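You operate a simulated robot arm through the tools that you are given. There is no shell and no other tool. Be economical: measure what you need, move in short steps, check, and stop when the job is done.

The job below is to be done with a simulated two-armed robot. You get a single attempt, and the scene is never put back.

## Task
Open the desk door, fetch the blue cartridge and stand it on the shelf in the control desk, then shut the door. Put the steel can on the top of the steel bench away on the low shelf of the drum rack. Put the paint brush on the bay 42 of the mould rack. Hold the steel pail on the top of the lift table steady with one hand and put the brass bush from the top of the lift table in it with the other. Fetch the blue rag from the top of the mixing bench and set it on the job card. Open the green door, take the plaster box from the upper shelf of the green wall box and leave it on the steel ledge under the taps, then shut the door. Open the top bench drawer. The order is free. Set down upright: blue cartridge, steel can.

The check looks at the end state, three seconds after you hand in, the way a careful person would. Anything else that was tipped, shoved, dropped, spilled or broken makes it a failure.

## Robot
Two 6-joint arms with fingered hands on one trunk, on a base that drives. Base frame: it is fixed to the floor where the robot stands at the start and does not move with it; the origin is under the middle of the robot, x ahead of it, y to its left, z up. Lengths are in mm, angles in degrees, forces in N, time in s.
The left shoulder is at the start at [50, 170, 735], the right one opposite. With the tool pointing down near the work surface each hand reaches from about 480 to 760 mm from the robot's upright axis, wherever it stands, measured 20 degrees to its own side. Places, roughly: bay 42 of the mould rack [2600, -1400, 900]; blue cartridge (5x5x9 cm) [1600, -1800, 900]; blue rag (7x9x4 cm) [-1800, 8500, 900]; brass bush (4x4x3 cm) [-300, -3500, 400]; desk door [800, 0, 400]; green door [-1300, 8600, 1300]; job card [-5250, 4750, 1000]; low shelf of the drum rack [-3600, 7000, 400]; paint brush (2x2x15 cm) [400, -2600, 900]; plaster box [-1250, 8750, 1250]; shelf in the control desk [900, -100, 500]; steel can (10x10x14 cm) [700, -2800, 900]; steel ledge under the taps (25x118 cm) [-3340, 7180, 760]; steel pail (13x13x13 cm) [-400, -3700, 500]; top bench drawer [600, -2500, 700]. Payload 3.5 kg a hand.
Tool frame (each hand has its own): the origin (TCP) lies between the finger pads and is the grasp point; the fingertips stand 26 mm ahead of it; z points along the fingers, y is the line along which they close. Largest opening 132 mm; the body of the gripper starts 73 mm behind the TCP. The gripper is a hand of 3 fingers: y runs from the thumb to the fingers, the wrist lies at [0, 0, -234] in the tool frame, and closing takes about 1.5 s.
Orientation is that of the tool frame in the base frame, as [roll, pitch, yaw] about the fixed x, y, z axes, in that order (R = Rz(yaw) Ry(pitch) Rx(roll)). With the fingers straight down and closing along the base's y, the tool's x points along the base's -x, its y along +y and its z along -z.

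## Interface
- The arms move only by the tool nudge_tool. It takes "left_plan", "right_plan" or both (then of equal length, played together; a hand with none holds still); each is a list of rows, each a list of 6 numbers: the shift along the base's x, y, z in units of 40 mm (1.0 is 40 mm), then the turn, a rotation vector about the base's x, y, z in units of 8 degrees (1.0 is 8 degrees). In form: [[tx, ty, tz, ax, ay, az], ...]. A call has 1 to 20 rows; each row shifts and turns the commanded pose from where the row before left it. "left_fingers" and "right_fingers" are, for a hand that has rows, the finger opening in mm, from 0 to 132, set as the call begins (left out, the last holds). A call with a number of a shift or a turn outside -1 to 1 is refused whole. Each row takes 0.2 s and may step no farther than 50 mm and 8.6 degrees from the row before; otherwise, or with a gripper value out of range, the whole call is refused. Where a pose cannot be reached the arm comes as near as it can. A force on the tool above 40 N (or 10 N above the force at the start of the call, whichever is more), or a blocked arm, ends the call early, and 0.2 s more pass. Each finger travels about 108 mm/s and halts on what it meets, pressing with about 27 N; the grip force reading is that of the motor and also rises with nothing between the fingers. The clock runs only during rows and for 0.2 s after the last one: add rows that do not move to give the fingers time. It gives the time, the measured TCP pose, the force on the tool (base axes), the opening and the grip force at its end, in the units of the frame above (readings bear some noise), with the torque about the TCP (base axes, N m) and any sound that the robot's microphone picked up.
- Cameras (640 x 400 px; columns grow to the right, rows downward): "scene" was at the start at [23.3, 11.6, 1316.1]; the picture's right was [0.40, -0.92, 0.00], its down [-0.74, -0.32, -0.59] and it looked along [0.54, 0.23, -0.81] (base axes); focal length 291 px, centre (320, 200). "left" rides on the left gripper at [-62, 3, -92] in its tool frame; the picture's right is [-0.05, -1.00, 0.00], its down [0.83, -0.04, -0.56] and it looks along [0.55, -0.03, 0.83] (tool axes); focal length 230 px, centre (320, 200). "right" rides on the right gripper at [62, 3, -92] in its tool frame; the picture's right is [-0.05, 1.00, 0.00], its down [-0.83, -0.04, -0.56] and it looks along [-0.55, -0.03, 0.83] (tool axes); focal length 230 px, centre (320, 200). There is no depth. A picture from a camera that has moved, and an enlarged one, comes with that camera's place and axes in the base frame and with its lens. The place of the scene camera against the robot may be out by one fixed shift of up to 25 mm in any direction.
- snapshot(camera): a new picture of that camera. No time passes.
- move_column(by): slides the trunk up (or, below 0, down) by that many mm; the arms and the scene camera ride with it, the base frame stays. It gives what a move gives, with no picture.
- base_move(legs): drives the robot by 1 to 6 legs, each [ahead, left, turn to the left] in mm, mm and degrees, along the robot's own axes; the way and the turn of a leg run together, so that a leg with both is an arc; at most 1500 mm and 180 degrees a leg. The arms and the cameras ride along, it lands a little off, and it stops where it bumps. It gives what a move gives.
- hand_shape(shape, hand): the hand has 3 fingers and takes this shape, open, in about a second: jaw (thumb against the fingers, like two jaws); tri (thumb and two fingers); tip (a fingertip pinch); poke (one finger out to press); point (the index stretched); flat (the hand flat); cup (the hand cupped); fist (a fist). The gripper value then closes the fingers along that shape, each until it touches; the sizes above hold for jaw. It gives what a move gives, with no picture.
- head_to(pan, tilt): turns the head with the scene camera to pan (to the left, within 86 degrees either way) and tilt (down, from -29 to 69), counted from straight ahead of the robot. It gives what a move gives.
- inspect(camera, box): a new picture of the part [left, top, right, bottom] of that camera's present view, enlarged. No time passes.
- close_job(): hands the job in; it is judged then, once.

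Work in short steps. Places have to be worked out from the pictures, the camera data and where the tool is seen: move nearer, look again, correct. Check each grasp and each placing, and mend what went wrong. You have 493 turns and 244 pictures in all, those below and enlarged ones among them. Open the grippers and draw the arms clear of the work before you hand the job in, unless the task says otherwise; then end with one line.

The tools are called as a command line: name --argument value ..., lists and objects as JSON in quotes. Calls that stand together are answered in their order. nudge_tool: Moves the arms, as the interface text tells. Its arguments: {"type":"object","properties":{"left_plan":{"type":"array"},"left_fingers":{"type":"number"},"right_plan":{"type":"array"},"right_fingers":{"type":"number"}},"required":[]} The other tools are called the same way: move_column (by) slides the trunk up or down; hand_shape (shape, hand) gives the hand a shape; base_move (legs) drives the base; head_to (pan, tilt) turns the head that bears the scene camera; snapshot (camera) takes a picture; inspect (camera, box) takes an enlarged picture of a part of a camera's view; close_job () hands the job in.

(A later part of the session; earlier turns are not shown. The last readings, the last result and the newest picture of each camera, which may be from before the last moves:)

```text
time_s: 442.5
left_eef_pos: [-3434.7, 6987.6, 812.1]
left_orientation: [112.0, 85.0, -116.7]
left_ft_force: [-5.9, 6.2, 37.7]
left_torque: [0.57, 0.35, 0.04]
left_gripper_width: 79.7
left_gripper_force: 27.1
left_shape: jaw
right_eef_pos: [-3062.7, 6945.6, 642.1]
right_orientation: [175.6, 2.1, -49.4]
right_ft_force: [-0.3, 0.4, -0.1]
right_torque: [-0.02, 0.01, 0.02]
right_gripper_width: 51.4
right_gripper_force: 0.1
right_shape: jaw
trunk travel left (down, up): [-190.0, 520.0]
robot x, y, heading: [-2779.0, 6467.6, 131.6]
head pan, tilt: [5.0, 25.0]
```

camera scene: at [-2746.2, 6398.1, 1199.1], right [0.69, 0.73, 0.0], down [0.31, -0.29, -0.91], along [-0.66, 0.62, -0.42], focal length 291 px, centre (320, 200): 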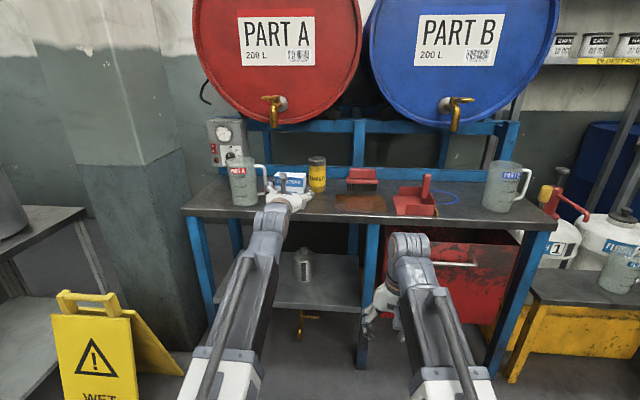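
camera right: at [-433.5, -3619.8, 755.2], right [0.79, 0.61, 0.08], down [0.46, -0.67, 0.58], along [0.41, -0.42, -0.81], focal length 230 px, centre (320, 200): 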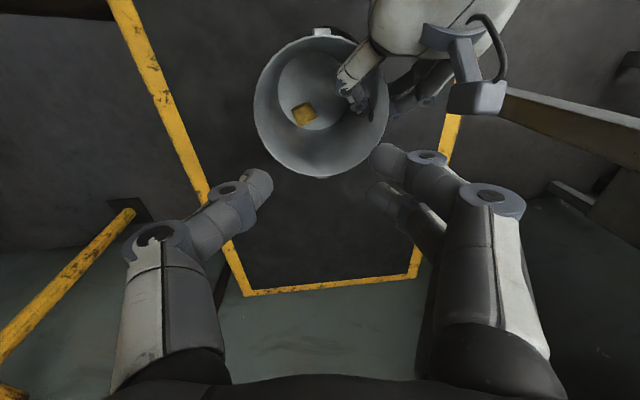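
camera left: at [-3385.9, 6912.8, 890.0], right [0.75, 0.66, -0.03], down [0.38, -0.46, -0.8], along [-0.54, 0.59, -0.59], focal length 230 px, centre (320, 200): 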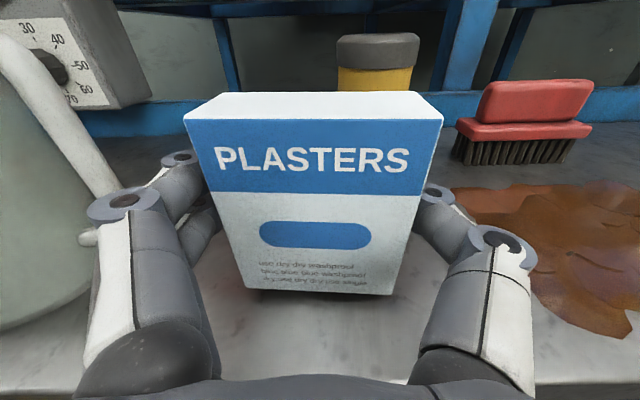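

Contact at z≈812 (38 N). Ease up 3 mm and open slightly (to 94 mm).

nudge_tool --left_plan '[[0, 0, 0.1, 0, 0, 0], [0, 0, 0, 0, 0, 0]]'

nudge_tool --left_plan '[[0, 0, 0, 0, 0, 0], [0, 0, 0, 0, 0, 0], [0, 0, 0, 0, 0, 0]]' --left_fingers 96

snapshot --camera "left"

```text
time_s: 443.1
left_eef_pos: [-3433.7, 6988.1, 812.3]
left_orientation: [116.1, 84.9, -112.7]
left_ft_force: [-4.7, 4.7, 30.3]
left_torque: [0.43, 0.25, 0.04]
left_gripper_width: 79.8
left_gripper_force: 26.6
left_shape: jaw
right_eef_pos: [-3062.9, 6945.6, 641.7]
right_orientation: [175.8, 2.0, -49.4]
right_ft_force: [0.4, -0.7, 0.4]
right_torque: [-0.01, -0.02, 0.02]
right_gripper_width: 51.7
right_gripper_force: 0.0
right_shape: jaw
trunk travel left (down, up): [-190.0, 520.0]
robot x, y, heading: [-2775.9, 6467.9, 131.8]
head pan, tilt: [5.0, 25.0]
```

```text
time_s: 443.9
left_eef_pos: [-3434.3, 6989.6, 807.0]
left_orientation: [122.5, 84.7, -106.3]
left_ft_force: [0.7, -0.3, -0.5]
left_torque: [0.0, 0.03, 0.0]
left_gripper_width: 95.4
left_gripper_force: 0.0
left_shape: jaw
right_eef_pos: [-3062.1, 6946.1, 641.5]
right_orientation: [175.7, 1.9, -49.4]
right_ft_force: [-0.7, -0.4, 0.1]
right_torque: [0.0, -0.01, -0.03]
right_gripper_width: 51.3
right_gripper_force: 0.0
right_shape: jaw
trunk travel left (down, up): [-190.0, 520.0]
robot x, y, heading: [-2780.9, 6467.3, 131.6]
head pan, tilt: [5.0, 25.0]
```

```text
76 pictures are left
camera left: at [-3375.1, 6923.0, 872.9], right [0.75, 0.66, -0.03], down [0.38, -0.46, -0.8], along [-0.54, 0.59, -0.6], focal length 230 px, centre (320, 200)
```

left: 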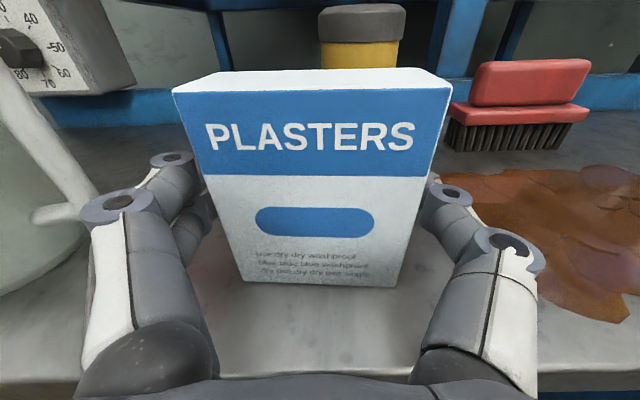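

Box stands on the ledge. Back straight out and verify.

base_move --legs '[[-300, 0, 0]]'

snapshot --camera "scene"

```text
time_s: 445.9
left_eef_pos: [-3235.2, 6763.0, 807.0]
left_orientation: [121.5, 84.7, -107.2]
left_ft_force: [0.0, -0.4, -0.1]
left_torque: [0.02, -0.02, 0.02]
left_gripper_width: 95.4
left_gripper_force: 0.1
left_shape: jaw
right_eef_pos: [-2863.7, 6719.5, 641.7]
right_orientation: [175.7, 1.9, -49.3]
right_ft_force: [-0.9, -0.3, 0.3]
right_torque: [-0.03, -0.01, 0.02]
right_gripper_width: 51.4
right_gripper_force: 0.0
right_shape: jaw
trunk travel left (down, up): [-190.0, 520.0]
robot x, y, heading: [-2576.1, 6242.7, 131.5]
head pan, tilt: [5.0, 25.0]
```

```text
75 pictures are left
camera scene: at [-2622.8, 6259.4, 1199.0], right [0.69, 0.73, 0.0], down [0.31, -0.29, -0.91], along [-0.66, 0.62, -0.42], focal length 291 px, centre (320, 200)
```

scene: 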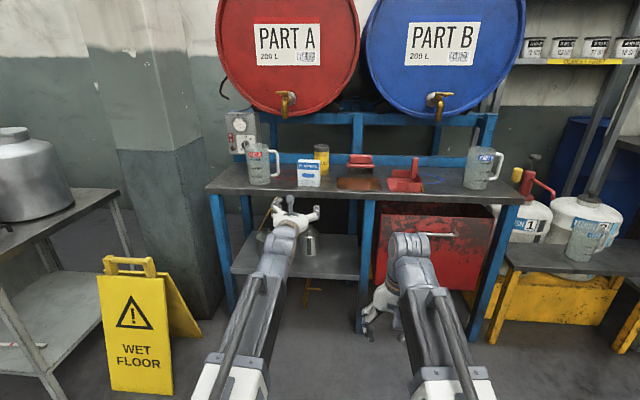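

Box stands on the ledge. Now return to the green box to shut its door: raise, turn right, drive back to a standoff.

move_column --by 400

base_move --legs '[[0, 0, -90], [900, 350, 0], [300, 380, 0]]'

move_column --by 110

snapshot --camera "scene"

```text
time_s: 449.8
left_eef_pos: [-3235.9, 6763.0, 1208.3]
left_orientation: [121.5, 84.7, -107.2]
left_ft_force: [0.2, 0.2, 0.6]
left_torque: [-0.02, -0.01, 0.01]
left_gripper_width: 95.5
left_gripper_force: 0.0
left_shape: jaw
right_eef_pos: [-2865.1, 6721.0, 1040.2]
right_orientation: [175.6, 1.9, -49.3]
right_ft_force: [0.1, 0.1, -0.5]
right_torque: [0.0, 0.01, -0.01]
right_gripper_width: 51.6
right_gripper_force: 0.0
right_shape: jaw
trunk travel left (down, up): [-590.0, 120.0]
robot x, y, heading: [-2581.8, 6244.1, 131.7]
head pan, tilt: [5.0, 25.0]
```

```text
time_s: 461.1
left_eef_pos: [-1639.5, 8248.1, 1208.0]
left_orientation: [121.7, 84.6, 163.1]
left_ft_force: [-0.2, 0.2, 0.0]
left_torque: [0.02, -0.02, 0.01]
left_gripper_width: 95.7
left_gripper_force: 0.1
left_shape: jaw
right_eef_pos: [-1681.8, 7875.6, 1041.6]
right_orientation: [175.7, 2.0, -139.2]
right_ft_force: [0.3, 0.9, 0.3]
right_torque: [0.01, -0.01, -0.01]
right_gripper_width: 51.7
right_gripper_force: 0.1
right_shape: jaw
trunk travel left (down, up): [-590.0, 120.0]
robot x, y, heading: [-2159.0, 7588.7, 41.6]
head pan, tilt: [5.0, 25.0]
```

```text
time_s: 462.5
left_eef_pos: [-1639.2, 8248.3, 1318.6]
left_orientation: [121.7, 84.6, 163.1]
left_ft_force: [0.3, -0.2, 0.2]
left_torque: [0.0, -0.01, 0.0]
left_gripper_width: 96.0
left_gripper_force: 0.0
left_shape: jaw
right_eef_pos: [-1681.8, 7874.7, 1150.1]
right_orientation: [175.7, 2.0, -139.2]
right_ft_force: [0.0, -0.5, 0.2]
right_torque: [-0.02, -0.01, 0.01]
right_gripper_width: 51.2
right_gripper_force: 0.0
right_shape: jaw
trunk travel left (down, up): [-700.0, 10.0]
robot x, y, heading: [-2155.6, 7585.3, 41.7]
head pan, tilt: [5.0, 25.0]
```

```text
74 pictures are left
camera scene: at [-2129.0, 7612.4, 1709.0], right [0.73, -0.68, 0.0], down [-0.29, -0.31, -0.91], along [0.62, 0.66, -0.42], focal length 291 px, centre (320, 200)
```

scene: 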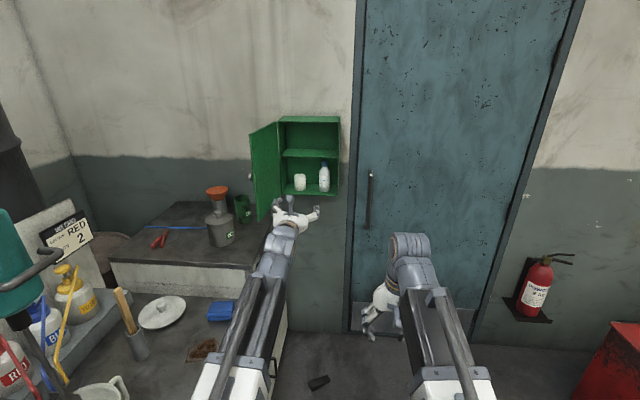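

Move the left hand to the left (y'≈420) with fingers closed, then drive forward so it is on the outer side of the door.

nudge_tool --left_plan '[[-0.64, 0.72, 0, 0, 0, 0], [-0.64, 0.72, 0, 0, 0, 0], [-0.64, 0.72, 0, 0, 0, 0], [-0.64, 0.72, 0, 0, 0, 0], [-0.64, 0.72, 0, 0, 0, 0], [-0.64, 0.72, 0, 0, 0, 0], [-0.64, 0.72, 0, 0, 0, 0]]' --left_fingers 0

base_move --legs '[[250, 80, 0]]'

snapshot --camera "scene"

```text
time_s: 464.1
left_eef_pos: [-1816.9, 8449.4, 1318.3]
left_orientation: [121.1, 84.7, 162.6]
left_ft_force: [-0.3, 0.2, -0.2]
left_torque: [0.02, 0.01, 0.01]
left_gripper_width: 0.2
left_gripper_force: 26.8
left_shape: jaw
right_eef_pos: [-1681.7, 7874.8, 1151.3]
right_orientation: [175.7, 1.8, -139.2]
right_ft_force: [-0.2, -0.4, 0.7]
right_torque: [0.01, 0.02, 0.0]
right_gripper_width: 51.1
right_gripper_force: 0.0
right_shape: jaw
trunk travel left (down, up): [-700.0, 10.0]
robot x, y, heading: [-2157.7, 7587.5, 41.6]
head pan, tilt: [5.0, 25.0]
```

```text
time_s: 466.0
left_eef_pos: [-1683.1, 8673.8, 1316.8]
left_orientation: [121.9, 84.6, 163.3]
left_ft_force: [-0.2, 0.1, -0.4]
left_torque: [0.01, -0.01, -0.02]
left_gripper_width: 0.0
left_gripper_force: 27.3
left_shape: jaw
right_eef_pos: [-1548.8, 8100.5, 1150.0]
right_orientation: [175.7, 1.8, -139.4]
right_ft_force: [-0.1, -0.1, 0.7]
right_torque: [-0.04, 0.0, 0.02]
right_gripper_width: 51.3
right_gripper_force: 0.0
right_shape: jaw
trunk travel left (down, up): [-700.0, 10.0]
robot x, y, heading: [-2027.0, 7817.5, 41.3]
head pan, tilt: [5.0, 25.0]
```

```text
73 pictures are left
camera scene: at [-1995.9, 7838.8, 1709.0], right [0.73, -0.69, 0.0], down [-0.29, -0.31, -0.91], along [0.62, 0.66, -0.42], focal length 291 px, centre (320, 200)
```

scene: 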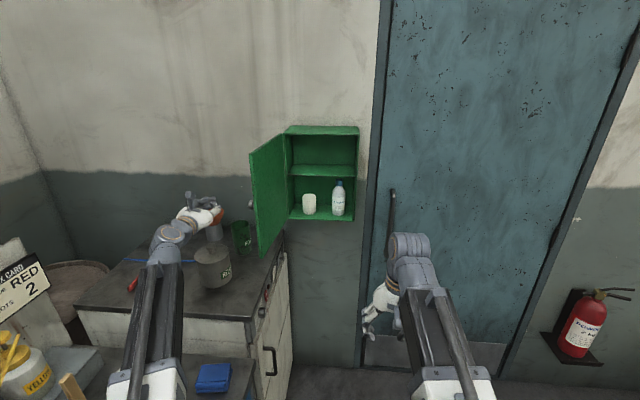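

Hand is left of the open door. Sweep right to push the door toward closing.

nudge_tool --left_plan '[[0.66, -0.72, 0, 0, 0, 0], [0.66, -0.72, 0, 0, 0, 0], [0.66, -0.72, 0, 0, 0, 0], [0.66, -0.72, 0, 0, 0, 0], [0.66, -0.72, 0, 0, 0, 0], [0.66, -0.72, 0, 0, 0, 0]]'

snapshot --camera "scene"

```text
time_s: 467.4
left_eef_pos: [-1525.1, 8499.7, 1317.8]
left_orientation: [121.2, 84.6, 162.7]
left_ft_force: [0.1, -1.1, -0.5]
left_torque: [0.03, 0.01, 0.01]
left_gripper_width: 0.1
left_gripper_force: 26.7
left_shape: jaw
right_eef_pos: [-1549.0, 8099.8, 1152.0]
right_orientation: [175.7, 2.0, -139.3]
right_ft_force: [0.2, -0.1, 0.2]
right_torque: [0.0, -0.02, 0.03]
right_gripper_width: 51.3
right_gripper_force: 0.1
right_shape: jaw
trunk travel left (down, up): [-700.0, 10.0]
robot x, y, heading: [-2028.1, 7813.7, 41.6]
head pan, tilt: [5.0, 25.0]
```

```text
72 pictures are left
camera scene: at [-1996.3, 7837.2, 1709.0], right [0.73, -0.69, 0.0], down [-0.29, -0.31, -0.91], along [0.62, 0.66, -0.42], focal length 291 px, centre (320, 200)
```

scene: 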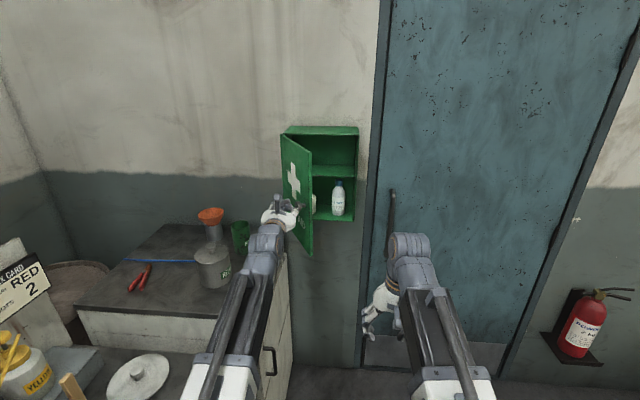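

Door at ~65°. Continue diagonally right-forward until shut.

nudge_tool --left_plan '[[0.91, -0.116, 0, 0, 0, 0], [0.91, -0.116, 0, 0, 0, 0], [0.91, -0.116, 0, 0, 0, 0], [0.91, -0.116, 0, 0, 0, 0], [0.84, 0.19, 0, 0, 0, 0], [0.84, 0.19, 0, 0, 0, 0], [0.84, 0.19, 0, 0, 0, 0], [0.37, 0.33, 0, 0, 0, 0], [0.37, 0.33, 0, 0, 0, 0]]'

snapshot --camera "scene"

```text
time_s: 469.4
left_eef_pos: [-1337.1, 8482.8, 1308.3]
left_orientation: [121.3, 84.6, 162.7]
left_ft_force: [-0.3, 0.5, 0.0]
left_torque: [0.0, -0.02, 0.02]
left_gripper_width: 0.0
left_gripper_force: 27.1
left_shape: jaw
left hand out of reach, approached as far as the arm can: row 6, 7, 8, 9
right_eef_pos: [-1548.7, 8098.8, 1151.6]
right_orientation: [175.8, 1.9, -139.3]
right_ft_force: [-0.2, -0.6, -0.1]
right_torque: [-0.02, -0.01, 0.02]
right_gripper_width: 51.4
right_gripper_force: 0.0
right_shape: jaw
trunk travel left (down, up): [-700.0, 10.0]
robot x, y, heading: [-2021.7, 7813.1, 41.9]
head pan, tilt: [5.0, 25.0]
```

```text
71 pictures are left
camera scene: at [-1996.6, 7837.6, 1709.0], right [0.73, -0.69, 0.0], down [-0.29, -0.31, -0.91], along [0.62, 0.66, -0.42], focal length 291 px, centre (320, 200)
```

scene: 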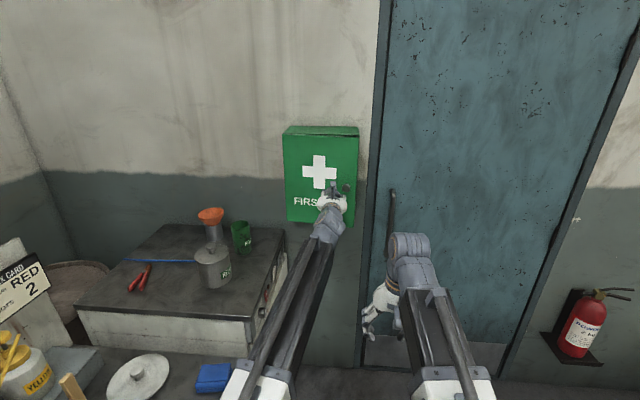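

Door nearly shut; out of reach, so push the last bit by driving forward.

base_move --legs '[[90, 0, 0]]'

inspect --camera "scene" --box '[230, 90, 430, 240]'

```text
time_s: 470.5
left_eef_pos: [-1267.5, 8542.5, 1307.6]
left_orientation: [122.2, 84.5, 163.6]
left_ft_force: [0.4, -0.3, -0.5]
left_torque: [0.03, -0.01, 0.0]
left_gripper_width: 0.0
left_gripper_force: 27.4
left_shape: jaw
right_eef_pos: [-1479.8, 8161.1, 1150.3]
right_orientation: [175.6, 1.8, -139.4]
right_ft_force: [0.6, 0.8, 0.3]
right_torque: [0.01, 0.05, 0.0]
right_gripper_width: 51.5
right_gripper_force: 0.0
right_shape: jaw
trunk travel left (down, up): [-700.0, 10.0]
robot x, y, heading: [-1961.2, 7873.7, 41.5]
head pan, tilt: [5.0, 25.0]
```

```text
2.67 times, centred on (330, 165) of scene
camera zoom: at [-1927.2, 7899.2, 1708.9], right [0.73, -0.69, 0.0], down [-0.29, -0.31, -0.91], along [0.62, 0.66, -0.42], focal length 777 px, centre (293, 293)
```

zoom: 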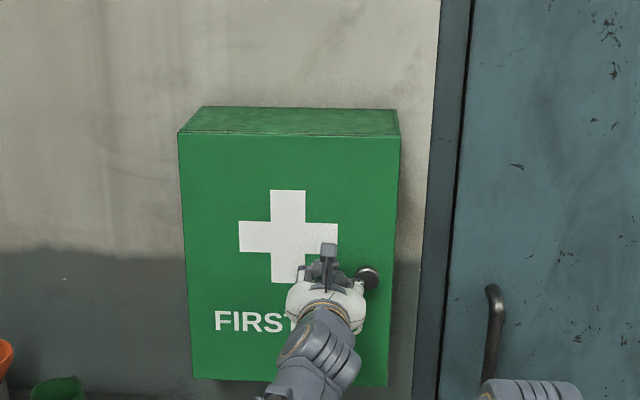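

Appears closed; give a slight further push to be sure.

base_move --legs '[[40, 0, 0]]'

inspect --camera "scene" --box '[230, 90, 430, 240]'

```text
time_s: 471.4
left_eef_pos: [-1249.0, 8556.4, 1310.8]
left_orientation: [119.6, 84.6, 160.6]
left_ft_force: [-11.8, -8.4, -0.4]
left_torque: [0.07, -0.09, 0.0]
left_gripper_width: 0.0
left_gripper_force: 27.3
left_shape: jaw
right_eef_pos: [-1460.3, 8178.0, 1152.7]
right_orientation: [175.7, 2.1, -139.3]
right_ft_force: [-0.3, -0.3, -0.1]
right_torque: [0.03, -0.02, 0.02]
right_gripper_width: 51.6
right_gripper_force: 0.0
right_shape: jaw
trunk travel left (down, up): [-700.0, 10.0]
robot x, y, heading: [-1936.9, 7897.8, 41.7]
head pan, tilt: [5.0, 25.0]
stopped in leg 1: the force on the tool passed its limit at 72 N (the readings are from after the stop); the commanded pose is now the measured one
```

```text
2.67 times, centred on (330, 165) of scene
camera zoom: at [-1909.3, 7915.7, 1709.1], right [0.73, -0.69, 0.0], down [-0.29, -0.31, -0.91], along [0.62, 0.66, -0.42], focal length 777 px, centre (293, 293)
```

zoom: 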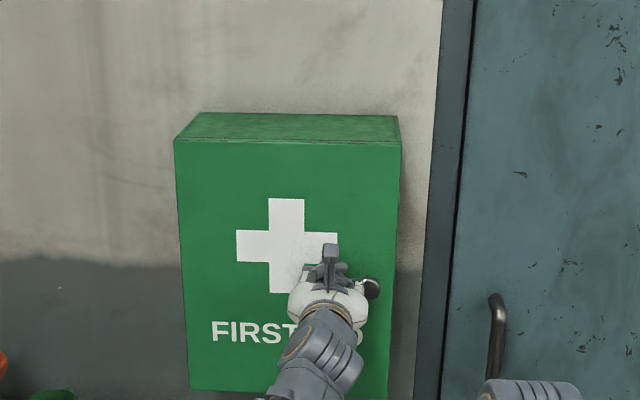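

Firmly shut. Back off, stow the left hand, and reposition to pick the blue rag (≈(-1846,8459), z≈870) with the right hand, facing the bench.

base_move --legs '[[-300, 0, 0]]'

nudge_tool --left_plan '[[-0.8, -0.5, -0.2, -0.588, 0.662, 0], [-0.8, -0.5, -0.2, -0.588, 0.662, 0], [-0.8, -0.5, -0.2, -0.588, 0.662, 0], [-0.9, -0.3, -0.2, -0.588, 0.662, 0], [-0.9, -0.2, -0.2, -0.588, 0.662, 0], [-0.95, -0.1, -0.2, -0.588, 0.662, 0], [-0.95, -0.1, -0.2, -0.588, 0.662, 0], [-0.95, -0.1, -0.2, -0.588, 0.662, 0], [-0.95, 0, -0.2, -0.588, 0.662, 0], [-0.9, 0, -0.2, -0.588, 0.662, 0], [-0.8, 0, -0.2, -0.588, 0.662, 0], [-0.6, 0, 0, -0.588, 0.662, 0]]' --left_fingers 60

base_move --legs '[[0, -320, 0], [0, 0, 90]]'

head_to --pan -15 --tilt 40

snapshot --camera "scene"

```text
time_s: 473.5
left_eef_pos: [-1472.3, 8355.4, 1309.0]
left_orientation: [120.3, 84.7, 161.4]
left_ft_force: [-0.9, -0.5, 0.2]
left_torque: [0.01, 0.0, 0.0]
left_gripper_width: 0.0
left_gripper_force: 27.6
left_shape: jaw
right_eef_pos: [-1686.4, 7977.1, 1151.7]
right_orientation: [175.7, 1.9, -139.4]
right_ft_force: [-0.4, 0.6, 0.0]
right_torque: [0.0, -0.02, -0.04]
right_gripper_width: 51.6
right_gripper_force: 0.0
right_shape: jaw
trunk travel left (down, up): [-700.0, 10.0]
robot x, y, heading: [-2162.3, 7693.4, 41.7]
head pan, tilt: [5.0, 25.0]
```

```text
time_s: 476.1
left_eef_pos: [-1885.7, 8264.2, 1221.6]
left_orientation: [-179.7, 2.2, -142.9]
left_ft_force: [-0.6, -0.1, 0.8]
left_torque: [-0.01, -0.03, -0.01]
left_gripper_width: 59.7
left_gripper_force: 0.1
left_shape: jaw
right_eef_pos: [-1685.4, 7978.1, 1151.2]
right_orientation: [175.7, 1.9, -139.4]
right_ft_force: [0.4, -0.3, 0.1]
right_torque: [0.02, 0.03, -0.01]
right_gripper_width: 51.6
right_gripper_force: 0.1
right_shape: jaw
trunk travel left (down, up): [-700.0, 10.0]
robot x, y, heading: [-2162.0, 7690.7, 41.8]
head pan, tilt: [5.0, 25.0]
```

```text
time_s: 482.0
left_eef_pos: [-2518.5, 7732.2, 1220.6]
left_orientation: [-179.6, 2.3, -53.0]
left_ft_force: [-0.1, -1.0, 0.4]
left_torque: [0.02, 0.0, -0.01]
left_gripper_width: 59.8
left_gripper_force: 0.0
left_shape: jaw
right_eef_pos: [-2233.2, 7932.3, 1151.1]
right_orientation: [175.8, 2.0, -49.5]
right_ft_force: [0.3, 0.2, 0.2]
right_torque: [0.01, 0.03, 0.02]
right_gripper_width: 51.6
right_gripper_force: 0.0
right_shape: jaw
trunk travel left (down, up): [-700.0, 10.0]
robot x, y, heading: [-1951.8, 7454.5, 131.2]
head pan, tilt: [5.0, 25.0]
```

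```text
time_s: 482.9
left_eef_pos: [-2518.6, 7732.4, 1219.6]
left_orientation: [-179.7, 2.3, -53.2]
left_ft_force: [0.0, -0.9, 0.4]
left_torque: [0.03, -0.01, -0.01]
left_gripper_width: 59.7
left_gripper_force: 0.1
left_shape: jaw
right_eef_pos: [-2233.9, 7931.9, 1151.5]
right_orientation: [175.6, 1.9, -49.5]
right_ft_force: [0.5, 0.3, 0.6]
right_torque: [-0.03, 0.03, 0.03]
right_gripper_width: 51.4
right_gripper_force: 0.1
right_shape: jaw
trunk travel left (down, up): [-700.0, 10.0]
robot x, y, heading: [-1949.3, 7455.7, 131.3]
head pan, tilt: [-15.0, 40.0]
```

```text
68 pictures are left
camera scene: at [-1965.5, 7482.1, 1685.8], right [0.9, 0.45, 0.0], down [0.29, -0.58, -0.77], along [-0.34, 0.69, -0.64], focal length 291 px, centre (320, 200)
```

scene: 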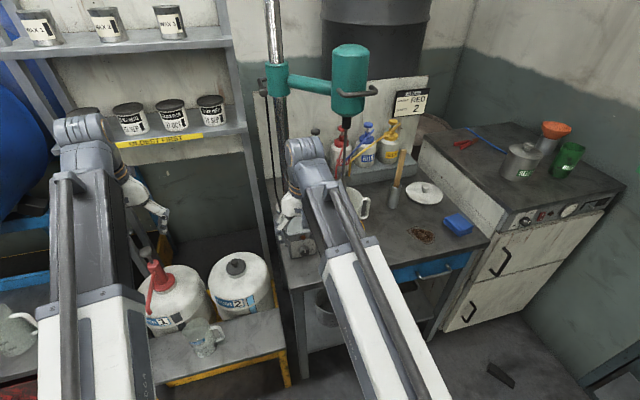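

Rag is 750 mm to my right. Shift right 540 and use the right hand camera.

base_move --legs '[[20, -540, 0]]'

nudge_tool --right_plan '[[0.5, 0.6, -0.5, 0, 0, 0], [0.5, 0.6, -0.5, 0, 0, 0], [0.1, 0.7, -0.5, 0, 0, 0], [0, 0.7, -0.5, 0, 0, 0]]' --right_fingers 110

snapshot --camera "right"

```text
time_s: 486.0
left_eef_pos: [-2127.7, 8105.9, 1220.4]
left_orientation: [-179.8, 2.3, -53.5]
left_ft_force: [0.0, 0.3, 0.6]
left_torque: [-0.02, 0.04, 0.01]
left_gripper_width: 59.4
left_gripper_force: 0.0
left_shape: jaw
right_eef_pos: [-1839.4, 8301.5, 1150.3]
right_orientation: [175.6, 1.9, -49.9]
right_ft_force: [0.7, -0.6, -0.1]
right_torque: [-0.02, 0.01, -0.01]
right_gripper_width: 51.7
right_gripper_force: 0.0
right_shape: jaw
trunk travel left (down, up): [-700.0, 10.0]
robot x, y, heading: [-1556.5, 7823.0, 130.9]
head pan, tilt: [-15.0, 40.0]
```

```text
time_s: 487.0
left_eef_pos: [-2128.4, 8105.1, 1219.6]
left_orientation: [-179.7, 2.3, -53.5]
left_ft_force: [0.1, -0.4, 0.0]
left_torque: [-0.05, -0.02, 0.0]
left_gripper_width: 59.5
left_gripper_force: 0.1
left_shape: jaw
right_eef_pos: [-1796.7, 8408.0, 1070.1]
right_orientation: [175.7, 1.9, -49.8]
right_ft_force: [-0.6, 0.8, 0.3]
right_torque: [0.01, 0.0, 0.01]
right_gripper_width: 109.4
right_gripper_force: 0.1
right_shape: jaw
trunk travel left (down, up): [-700.0, 10.0]
robot x, y, heading: [-1555.8, 7827.2, 130.8]
head pan, tilt: [-15.0, 40.0]
```

```text
67 pictures are left
camera right: at [-1750.3, 8361.1, 1159.4], right [-0.79, -0.6, 0.08], down [-0.46, 0.68, 0.58], along [-0.4, 0.42, -0.81], focal length 230 px, centre (320, 200)
```

right: 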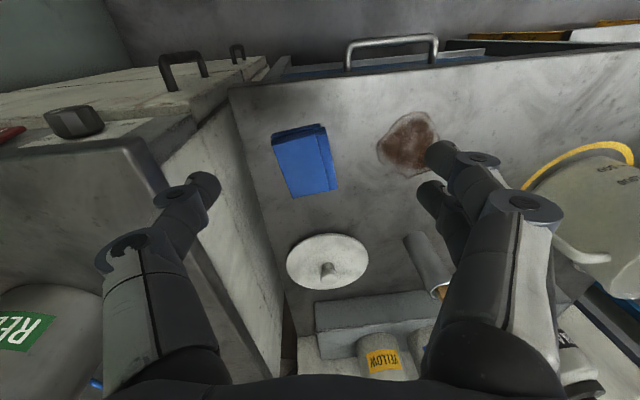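

Rag at ≈(-1826,8458), ~70 mm wide, the cabinet side ~80 mm to its right. Level the hand, narrow to 92 mm, move over and descend to z≈960.

nudge_tool --right_plan '[[-0.36, 0.62, -0.6, 0.38, -0.43, 0], [-0.36, 0.62, -0.6, 0, 0, 0], [0, 0, -0.8, 0, 0, 0], [0, 0, -0.7, 0, 0, 0]]' --right_fingers 92

snapshot --camera "right"

```text
time_s: 488.0
left_eef_pos: [-2128.5, 8104.9, 1220.1]
left_orientation: [-179.7, 2.2, -53.6]
left_ft_force: [0.4, 0.4, 0.0]
left_torque: [0.01, -0.02, 0.01]
left_gripper_width: 59.6
left_gripper_force: 0.0
left_shape: jaw
right_eef_pos: [-1825.5, 8457.4, 963.1]
right_orientation: [-179.7, 2.1, -49.7]
right_ft_force: [0.3, 0.5, -0.1]
right_torque: [0.0, -0.01, -0.01]
right_gripper_width: 92.4
right_gripper_force: 0.0
right_shape: jaw
trunk travel left (down, up): [-700.0, 10.0]
robot x, y, heading: [-1560.8, 7824.7, 131.3]
head pan, tilt: [-15.0, 40.0]
```

```text
66 pictures are left
camera right: at [-1784.2, 8405.3, 1051.6], right [-0.8, -0.61, 0.0], down [-0.49, 0.64, 0.58], along [-0.35, 0.47, -0.81], focal length 230 px, centre (320, 200)
```

right: 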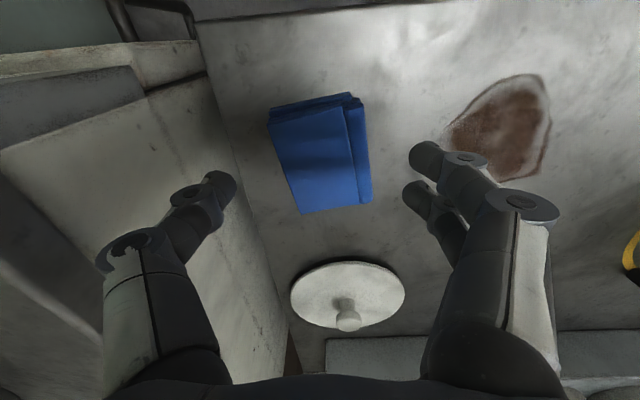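

Rag centred, clearance to cabinet ~20 mm. Descend to near the bench in small final steps.

nudge_tool --right_plan '[[-0.1, 0.15, -0.8, 0, 0, 0], [0, 0, -0.5, 0, 0, 0], [0, 0, -0.2, 0, 0, 0], [0, 0, -0.2, 0, 0, 0], [0, 0, -0.2, 0, 0, 0]]'

nudge_tool --right_plan '[[0, 0, 0.05, 0, 0, 0], [0, 0, 0, 0, 0, 0], [0, 0, 0, 0, 0, 0], [0, 0, 0, 0, 0, 0], [0, 0, 0, 0, 0, 0]]' --right_fingers 20

snapshot --camera "right"

```text
time_s: 489.2
left_eef_pos: [-2128.1, 8104.8, 1220.6]
left_orientation: [-179.6, 2.3, -53.5]
left_ft_force: [0.1, 0.1, -0.6]
left_torque: [-0.01, 0.03, 0.0]
left_gripper_width: 59.6
left_gripper_force: 0.1
left_shape: jaw
right_eef_pos: [-1828.6, 8462.1, 886.7]
right_orientation: [-179.7, 2.0, -49.7]
right_ft_force: [-0.4, 0.6, 2.3]
right_torque: [-0.1, 0.11, 0.0]
right_gripper_width: 92.2
right_gripper_force: 0.1
right_shape: jaw
trunk travel left (down, up): [-700.0, 10.0]
robot x, y, heading: [-1556.4, 7821.1, 131.0]
head pan, tilt: [-15.0, 40.0]
```

```text
time_s: 490.4
left_eef_pos: [-2128.4, 8105.0, 1220.9]
left_orientation: [-179.6, 2.2, -53.5]
left_ft_force: [-0.3, -1.4, 0.4]
left_torque: [0.02, 0.01, 0.01]
left_gripper_width: 59.7
left_gripper_force: 0.0
left_shape: jaw
right_eef_pos: [-1829.8, 8462.5, 889.8]
right_orientation: [-179.7, 2.0, -49.7]
right_ft_force: [0.2, -0.1, -0.4]
right_torque: [-0.01, 0.0, -0.02]
right_gripper_width: 59.5
right_gripper_force: 26.4
right_shape: jaw
trunk travel left (down, up): [-700.0, 10.0]
robot x, y, heading: [-1559.8, 7821.2, 131.0]
head pan, tilt: [-15.0, 40.0]
```

```text
65 pictures are left
camera right: at [-1788.8, 8410.8, 977.7], right [-0.8, -0.61, 0.0], down [-0.49, 0.65, 0.58], along [-0.35, 0.47, -0.81], focal length 230 px, centre (320, 200)
```

right: 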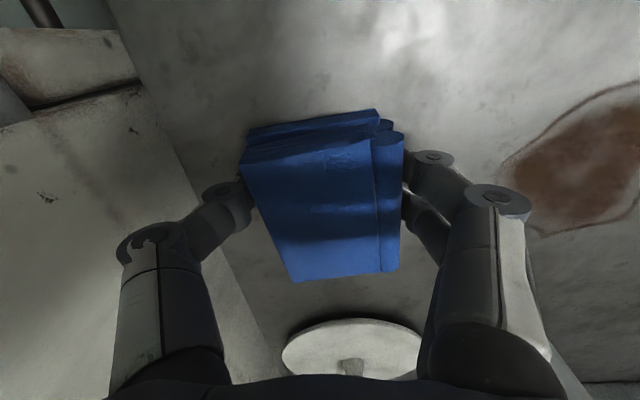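

Rag gripped at 59.5 mm. Lift and check.

nudge_tool --right_plan '[[0, 0, 0.6, 0, 0, 0], [0, 0, 1, 0, 0, 0], [0, 0, 1, 0, 0, 0], [0, 0, 1, 0, 0, 0], [0, 0, 1, 0, 0, 0]]'

snapshot --camera "right"

```text
time_s: 491.6
left_eef_pos: [-2128.3, 8104.7, 1220.0]
left_orientation: [-179.7, 2.3, -53.6]
left_ft_force: [0.2, 1.8, 0.2]
left_torque: [-0.01, -0.04, -0.03]
left_gripper_width: 59.5
left_gripper_force: 0.1
left_shape: jaw
right_eef_pos: [-1827.7, 8462.7, 1073.1]
right_orientation: [-179.8, 2.0, -49.7]
right_ft_force: [0.0, 0.0, -0.1]
right_torque: [0.0, 0.01, 0.0]
right_gripper_width: 59.2
right_gripper_force: 26.8
right_shape: jaw
trunk travel left (down, up): [-700.0, 10.0]
robot x, y, heading: [-1557.5, 7821.8, 131.2]
head pan, tilt: [-15.0, 40.0]
```

```text
64 pictures are left
camera right: at [-1787.8, 8411.7, 1161.8], right [-0.8, -0.61, 0.0], down [-0.49, 0.64, 0.58], along [-0.35, 0.47, -0.81], focal length 230 px, centre (320, 200)
```

right: 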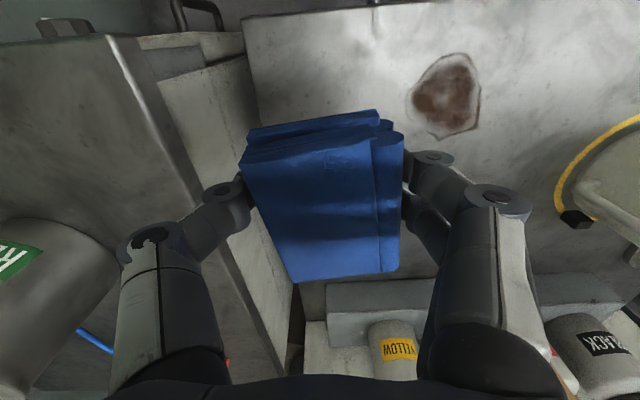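

Rag held. Back off, strafe left past the rack to open floor, then turn toward the job card at (-5250,4750).

base_move --legs '[[-400, 0, 0], [0, 1200, 0], [0, 1150, 0], [-200, 0, 0], [0, 0, 50]]'

head_to --pan 0 --tilt 20

snapshot --camera "scene"

```text
time_s: 508.7
left_eef_pos: [-3509.1, 5551.2, 1220.0]
left_orientation: [-179.6, 2.2, -2.8]
left_ft_force: [0.3, 0.8, 0.5]
left_torque: [0.03, 0.04, 0.04]
left_gripper_width: 59.7
left_gripper_force: 0.1
left_shape: jaw
right_eef_pos: [-3594.4, 6010.4, 1071.0]
right_orientation: [-179.6, 2.0, 0.9]
right_ft_force: [-0.4, 0.8, -0.2]
right_torque: [0.0, 0.0, -0.01]
right_gripper_width: 59.4
right_gripper_force: 27.0
right_shape: jaw
trunk travel left (down, up): [-700.0, 10.0]
robot x, y, heading: [-2929.8, 5811.4, -178.1]
head pan, tilt: [-15.0, 40.0]
```

```text
time_s: 509.5
left_eef_pos: [-3509.1, 5552.3, 1219.7]
left_orientation: [-179.7, 2.2, -2.9]
left_ft_force: [-0.3, 0.5, 0.3]
left_torque: [0.02, 0.01, 0.02]
left_gripper_width: 59.5
left_gripper_force: 0.1
left_shape: jaw
right_eef_pos: [-3595.3, 6011.3, 1073.2]
right_orientation: [-179.6, 2.1, 0.9]
right_ft_force: [-0.3, 0.0, 0.4]
right_torque: [-0.01, -0.01, 0.0]
right_gripper_width: 59.1
right_gripper_force: 26.5
right_shape: jaw
trunk travel left (down, up): [-700.0, 10.0]
robot x, y, heading: [-2930.1, 5809.7, -178.3]
head pan, tilt: [0.0, 20.0]
```

```text
63 pictures are left
camera scene: at [-2986.5, 5792.7, 1717.0], right [-0.03, 1.0, 0.0], down [0.34, 0.01, -0.94], along [-0.94, -0.03, -0.34], focal length 291 px, centre (320, 200)
```

scene: 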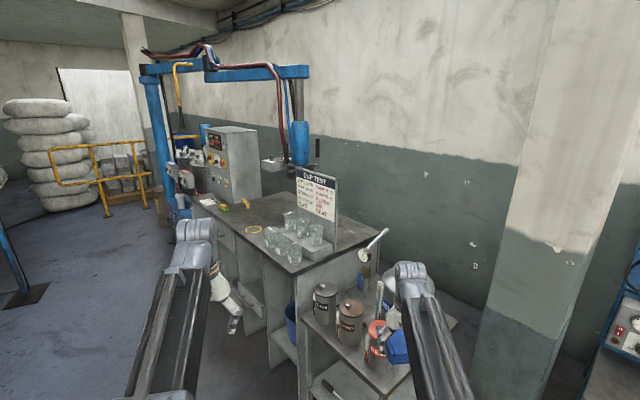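

The job card should be the white sheet at the far-left of that bench (≈(-5225,4790)). Turn back to heading ~131 and strafe left along the bench front at a safe distance.

base_move --legs '[[0, 0, -50], [-240, 0, 0], [0, 1300, 0], [0, 1250, 0]]'

head_to --pan -5 --tilt 30

snapshot --camera "scene"

```text
time_s: 525.6
left_eef_pos: [-5255.3, 4233.8, 1220.4]
left_orientation: [-179.7, 2.2, -53.8]
left_ft_force: [-0.9, 0.0, 0.3]
left_torque: [-0.02, 0.04, 0.02]
left_gripper_width: 59.7
left_gripper_force: 0.0
left_shape: jaw
right_eef_pos: [-4953.2, 4589.6, 1073.4]
right_orientation: [-179.7, 2.1, -49.9]
right_ft_force: [-0.8, -0.5, -0.7]
right_torque: [-0.01, -0.01, -0.01]
right_gripper_width: 59.0
right_gripper_force: 27.1
right_shape: jaw
trunk travel left (down, up): [-700.0, 10.0]
robot x, y, heading: [-4691.7, 3947.9, 131.0]
head pan, tilt: [0.0, 20.0]
```

```text
time_s: 526.3
left_eef_pos: [-5254.7, 4234.2, 1220.3]
left_orientation: [-179.8, 2.3, -53.8]
left_ft_force: [-0.9, 0.3, -0.5]
left_torque: [-0.02, -0.03, -0.06]
left_gripper_width: 59.6
left_gripper_force: 0.0
left_shape: jaw
right_eef_pos: [-4953.2, 4590.5, 1072.0]
right_orientation: [-179.6, 2.0, -50.0]
right_ft_force: [0.0, -1.1, -0.7]
right_torque: [0.0, 0.0, -0.01]
right_gripper_width: 58.8
right_gripper_force: 26.7
right_shape: jaw
trunk travel left (down, up): [-700.0, 10.0]
robot x, y, heading: [-4685.0, 3947.9, 130.9]
head pan, tilt: [-5.0, 30.0]
```

```text
62 pictures are left
camera scene: at [-4718.4, 3974.4, 1701.1], right [0.81, 0.59, 0.0], down [0.29, -0.41, -0.87], along [-0.51, 0.7, -0.5], focal length 291 px, centre (320, 200)
```

scene: 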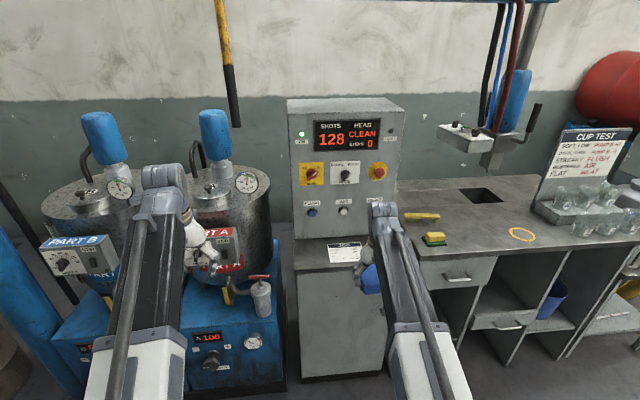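

Zoom on the white sheet.

inspect --camera "scene" --box '[280, 200, 460, 320]'

```text
3.33 times, centred on (370, 260) of scene
camera zoom: at [-4718.4, 3974.4, 1701.1], right [0.81, 0.59, 0.0], down [0.29, -0.41, -0.87], along [-0.51, 0.7, -0.5], focal length 971 px, centre (153, 0)
```

zoom: 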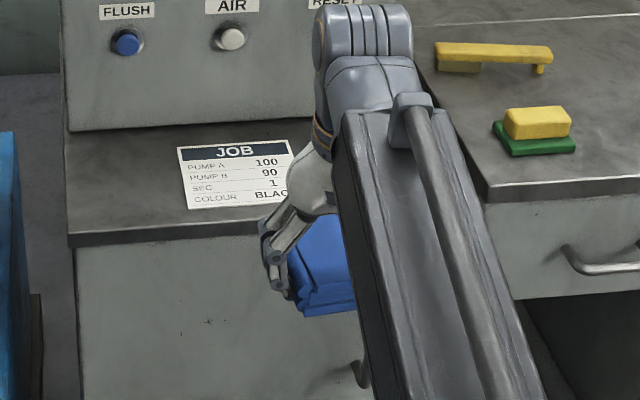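

The job card lies on the control cabinet's top, straight ahead of the right hand. Drive forward 250 and view with the right camera.

base_move --legs '[[260, 35, 0]]'

snapshot --camera "right"

snapshot --camera "scene"

```text
time_s: 528.2
left_eef_pos: [-5453.0, 4411.7, 1220.1]
left_orientation: [-179.7, 2.2, -53.9]
left_ft_force: [-0.3, 1.4, 0.1]
left_torque: [-0.02, 0.01, 0.02]
left_gripper_width: 59.5
left_gripper_force: 0.1
left_shape: jaw
right_eef_pos: [-5150.9, 4766.4, 1071.8]
right_orientation: [-179.7, 1.9, -50.1]
right_ft_force: [0.3, 0.5, -1.2]
right_torque: [0.0, 0.01, -0.02]
right_gripper_width: 59.0
right_gripper_force: 26.6
right_shape: jaw
trunk travel left (down, up): [-700.0, 10.0]
robot x, y, heading: [-4886.5, 4124.5, 130.6]
head pan, tilt: [-5.0, 30.0]
```

```text
60 pictures are left
camera right: at [-5111.2, 4715.5, 1160.8], right [-0.8, -0.6, 0.0], down [-0.49, 0.65, 0.58], along [-0.35, 0.47, -0.81], focal length 230 px, centre (320, 200)
```

right: 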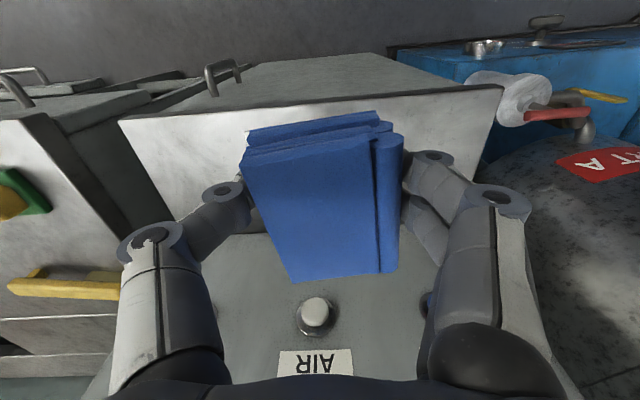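

```text
59 pictures are left
camera scene: at [-4916.9, 4151.2, 1701.0], right [0.81, 0.58, 0.0], down [0.29, -0.41, -0.87], along [-0.51, 0.7, -0.5], focal length 291 px, centre (320, 200)
```

scene: 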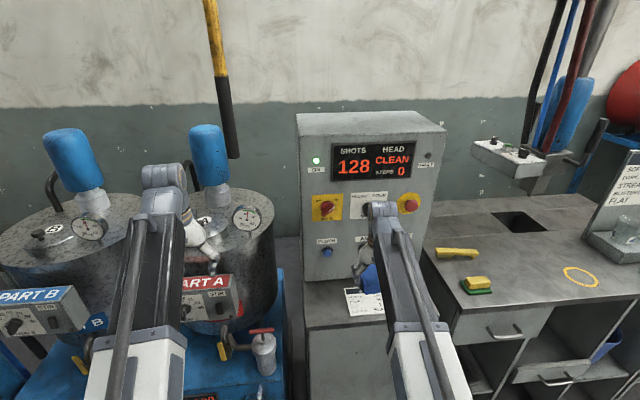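

The rag hides the card in the hand view. Shift the hand 130 mm right to see the card beside it.

nudge_tool --right_plan '[[0.7, 0.6, 0, 0, 0, 0], [0.7, 0.6, 0, 0, 0, 0], [0.7, 0.6, 0, 0, 0, 0], [0.6, 0.5, 0, 0, 0, 0]]'

snapshot --camera "right"

inspect --camera "scene" --box '[280, 200, 460, 350]'

```text
time_s: 529.2
left_eef_pos: [-5452.2, 4409.1, 1220.8]
left_orientation: [-179.7, 2.3, -53.7]
left_ft_force: [-1.0, -0.2, 0.3]
left_torque: [0.03, 0.03, -0.01]
left_gripper_width: 59.9
left_gripper_force: 0.0
left_shape: jaw
right_eef_pos: [-5041.8, 4858.7, 1072.3]
right_orientation: [-179.9, 2.0, -50.0]
right_ft_force: [0.1, 0.8, -0.1]
right_torque: [0.01, 0.01, -0.02]
right_gripper_width: 59.1
right_gripper_force: 26.7
right_shape: jaw
trunk travel left (down, up): [-700.0, 10.0]
robot x, y, heading: [-4881.5, 4125.0, 130.7]
head pan, tilt: [-5.0, 30.0]
```

```text
58 pictures are left
camera right: at [-5002.3, 4807.3, 1161.0], right [-0.8, -0.6, 0.0], down [-0.49, 0.65, 0.58], along [-0.35, 0.47, -0.81], focal length 230 px, centre (320, 200)
```

right: 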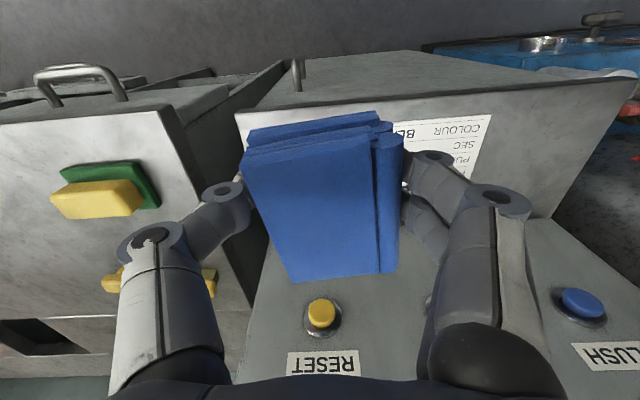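

```text
2.67 times, centred on (370, 275) of scene
camera zoom: at [-4915.6, 4150.4, 1701.1], right [0.81, 0.58, 0.0], down [0.29, -0.41, -0.87], along [-0.51, 0.7, -0.5], focal length 777 px, centre (187, 0)
```

zoom: 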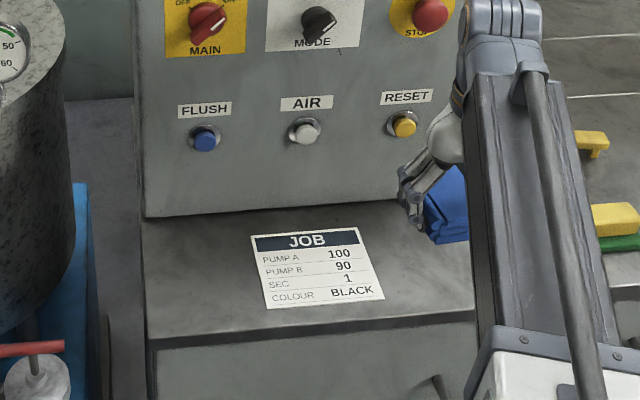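

Card centre ≈(-5207,4832) at z≈860 (two views agree). Move the rag over it and descend to z≈940.

base_move --legs '[[40, 0, 0]]'

nudge_tool --right_plan '[[-0.87, -0.36, 0, 0, 0, 0], [-0.87, -0.36, 0, 0, 0, 0], [-0.87, -0.36, 0, 0, 0, 0], [-0.87, -0.36, 0, 0, 0, 0]]'

inspect --camera "scene" --box '[280, 200, 460, 350]'

```text
time_s: 530.1
left_eef_pos: [-5479.5, 4441.3, 1219.5]
left_orientation: [-179.7, 2.2, -53.7]
left_ft_force: [-0.3, 0.6, 0.1]
left_torque: [-0.02, -0.01, 0.0]
left_gripper_width: 59.5
left_gripper_force: 0.1
left_shape: jaw
right_eef_pos: [-5068.2, 4890.0, 1071.2]
right_orientation: [-179.7, 1.9, -50.1]
right_ft_force: [0.0, 0.2, -0.6]
right_torque: [-0.05, -0.06, -0.03]
right_gripper_width: 58.8
right_gripper_force: 26.6
right_shape: jaw
trunk travel left (down, up): [-700.0, 10.0]
robot x, y, heading: [-4910.6, 4158.0, 130.8]
head pan, tilt: [-5.0, 30.0]
```

```text
time_s: 531.1
left_eef_pos: [-5478.2, 4440.7, 1220.0]
left_orientation: [-179.7, 2.3, -53.7]
left_ft_force: [0.5, -0.7, -0.1]
left_torque: [0.02, 0.02, -0.01]
left_gripper_width: 59.5
left_gripper_force: 0.1
left_shape: jaw
right_eef_pos: [-5206.7, 4830.4, 1070.8]
right_orientation: [-179.7, 2.1, -50.1]
right_ft_force: [-0.3, -0.6, -0.5]
right_torque: [0.02, 0.0, -0.02]
right_gripper_width: 58.8
right_gripper_force: 27.1
right_shape: jaw
trunk travel left (down, up): [-700.0, 10.0]
robot x, y, heading: [-4909.6, 4155.5, 130.7]
head pan, tilt: [-5.0, 30.0]
```

```text
2.67 times, centred on (370, 275) of scene
camera zoom: at [-4942.6, 4180.5, 1701.0], right [0.81, 0.58, 0.0], down [0.29, -0.41, -0.87], along [-0.51, 0.7, -0.5], focal length 777 px, centre (187, 0)
```

zoom: 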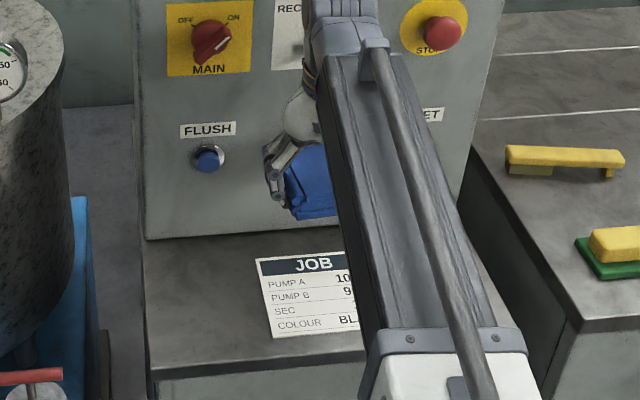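

Descend toward the card.

nudge_tool --right_plan '[[0, 0, -1, 0, 0, 0], [0, 0, -1, 0, 0, 0], [0, 0, -1, 0, 0, 0]]'

inspect --camera "scene" --box '[280, 200, 460, 350]'

snapshot --camera "right"

```text
time_s: 531.9
left_eef_pos: [-5478.9, 4440.1, 1219.7]
left_orientation: [-179.8, 2.3, -53.8]
left_ft_force: [0.3, -0.9, 0.1]
left_torque: [-0.03, 0.02, -0.01]
left_gripper_width: 59.8
left_gripper_force: 0.1
left_shape: jaw
right_eef_pos: [-5206.4, 4832.7, 952.5]
right_orientation: [-179.7, 2.1, -50.0]
right_ft_force: [0.0, -0.5, 0.2]
right_torque: [-0.02, 0.01, -0.05]
right_gripper_width: 59.2
right_gripper_force: 27.0
right_shape: jaw
trunk travel left (down, up): [-700.0, 10.0]
robot x, y, heading: [-4911.4, 4151.3, 130.7]
head pan, tilt: [-5.0, 30.0]
```

```text
2.67 times, centred on (370, 275) of scene
camera zoom: at [-4942.3, 4181.0, 1701.1], right [0.81, 0.58, 0.0], down [0.29, -0.41, -0.87], along [-0.51, 0.7, -0.5], focal length 777 px, centre (187, 0)
```

zoom: 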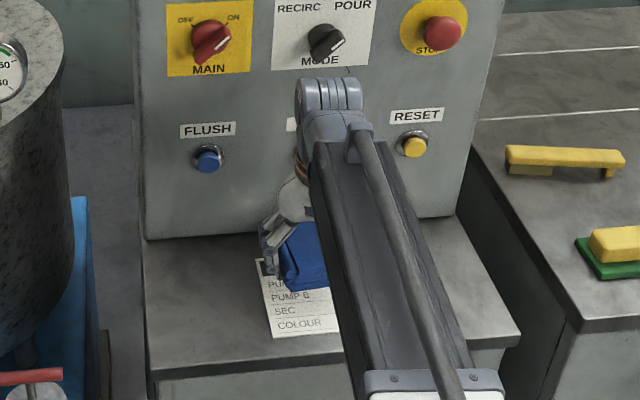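

```text
54 pictures are left
camera right: at [-5168.0, 4781.2, 1041.1], right [-0.8, -0.6, 0.0], down [-0.49, 0.65, 0.58], along [-0.35, 0.47, -0.81], focal length 230 px, centre (320, 200)
```

right: 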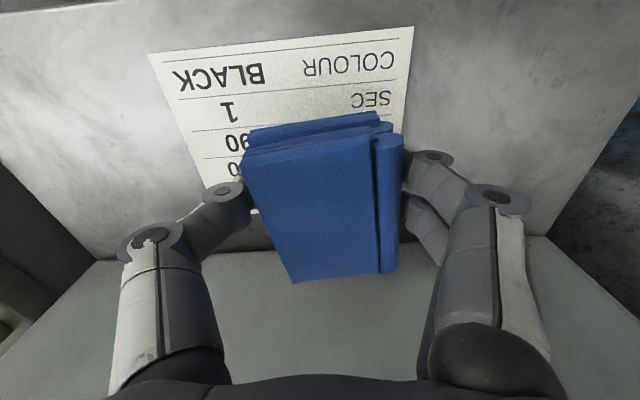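

Card centre refined to ≈(-5193,4852); shift slightly and lower to contact.

nudge_tool --right_plan '[[0.33, 0.45, 0, 0, 0, 0], [0, 0, -0.8, 0, 0, 0], [0, 0, -0.5, 0, 0, 0], [0, 0, -0.12, 0, 0, 0], [0, 0, -0.12, 0, 0, 0]]'

snapshot --camera "right"

```text
time_s: 532.7
left_eef_pos: [-5477.2, 4438.5, 1221.0]
left_orientation: [-179.6, 2.4, -53.9]
left_ft_force: [0.8, 0.0, -0.2]
left_torque: [0.01, -0.01, 0.03]
left_gripper_width: 59.4
left_gripper_force: 0.0
left_shape: jaw
right_eef_pos: [-5196.0, 4850.0, 914.7]
right_orientation: [-179.8, 2.5, -50.1]
right_ft_force: [4.5, -6.4, 21.9]
right_torque: [-0.57, 0.11, 0.08]
right_gripper_width: 59.4
right_gripper_force: 26.3
right_shape: jaw
trunk travel left (down, up): [-700.0, 10.0]
robot x, y, heading: [-4907.8, 4150.2, 131.1]
head pan, tilt: [-5.0, 30.0]
stopped in row 3 (right hand): the force on the tool passed its limit at 51 N (the readings are from after the stop); the commanded pose is now the measured one
```

```text
53 pictures are left
camera right: at [-5155.4, 4798.9, 1002.6], right [-0.8, -0.6, 0.0], down [-0.49, 0.64, 0.59], along [-0.35, 0.47, -0.81], focal length 230 px, centre (320, 200)
```

right: 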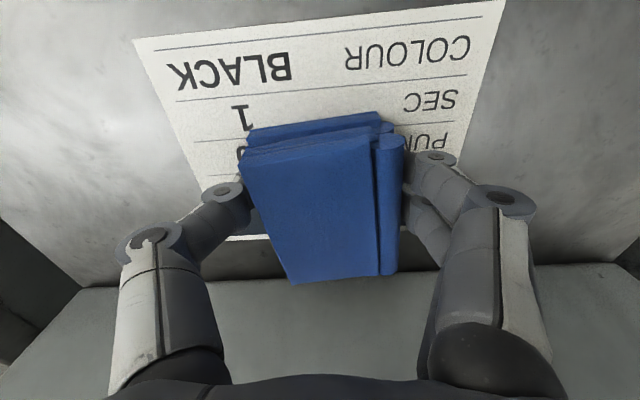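

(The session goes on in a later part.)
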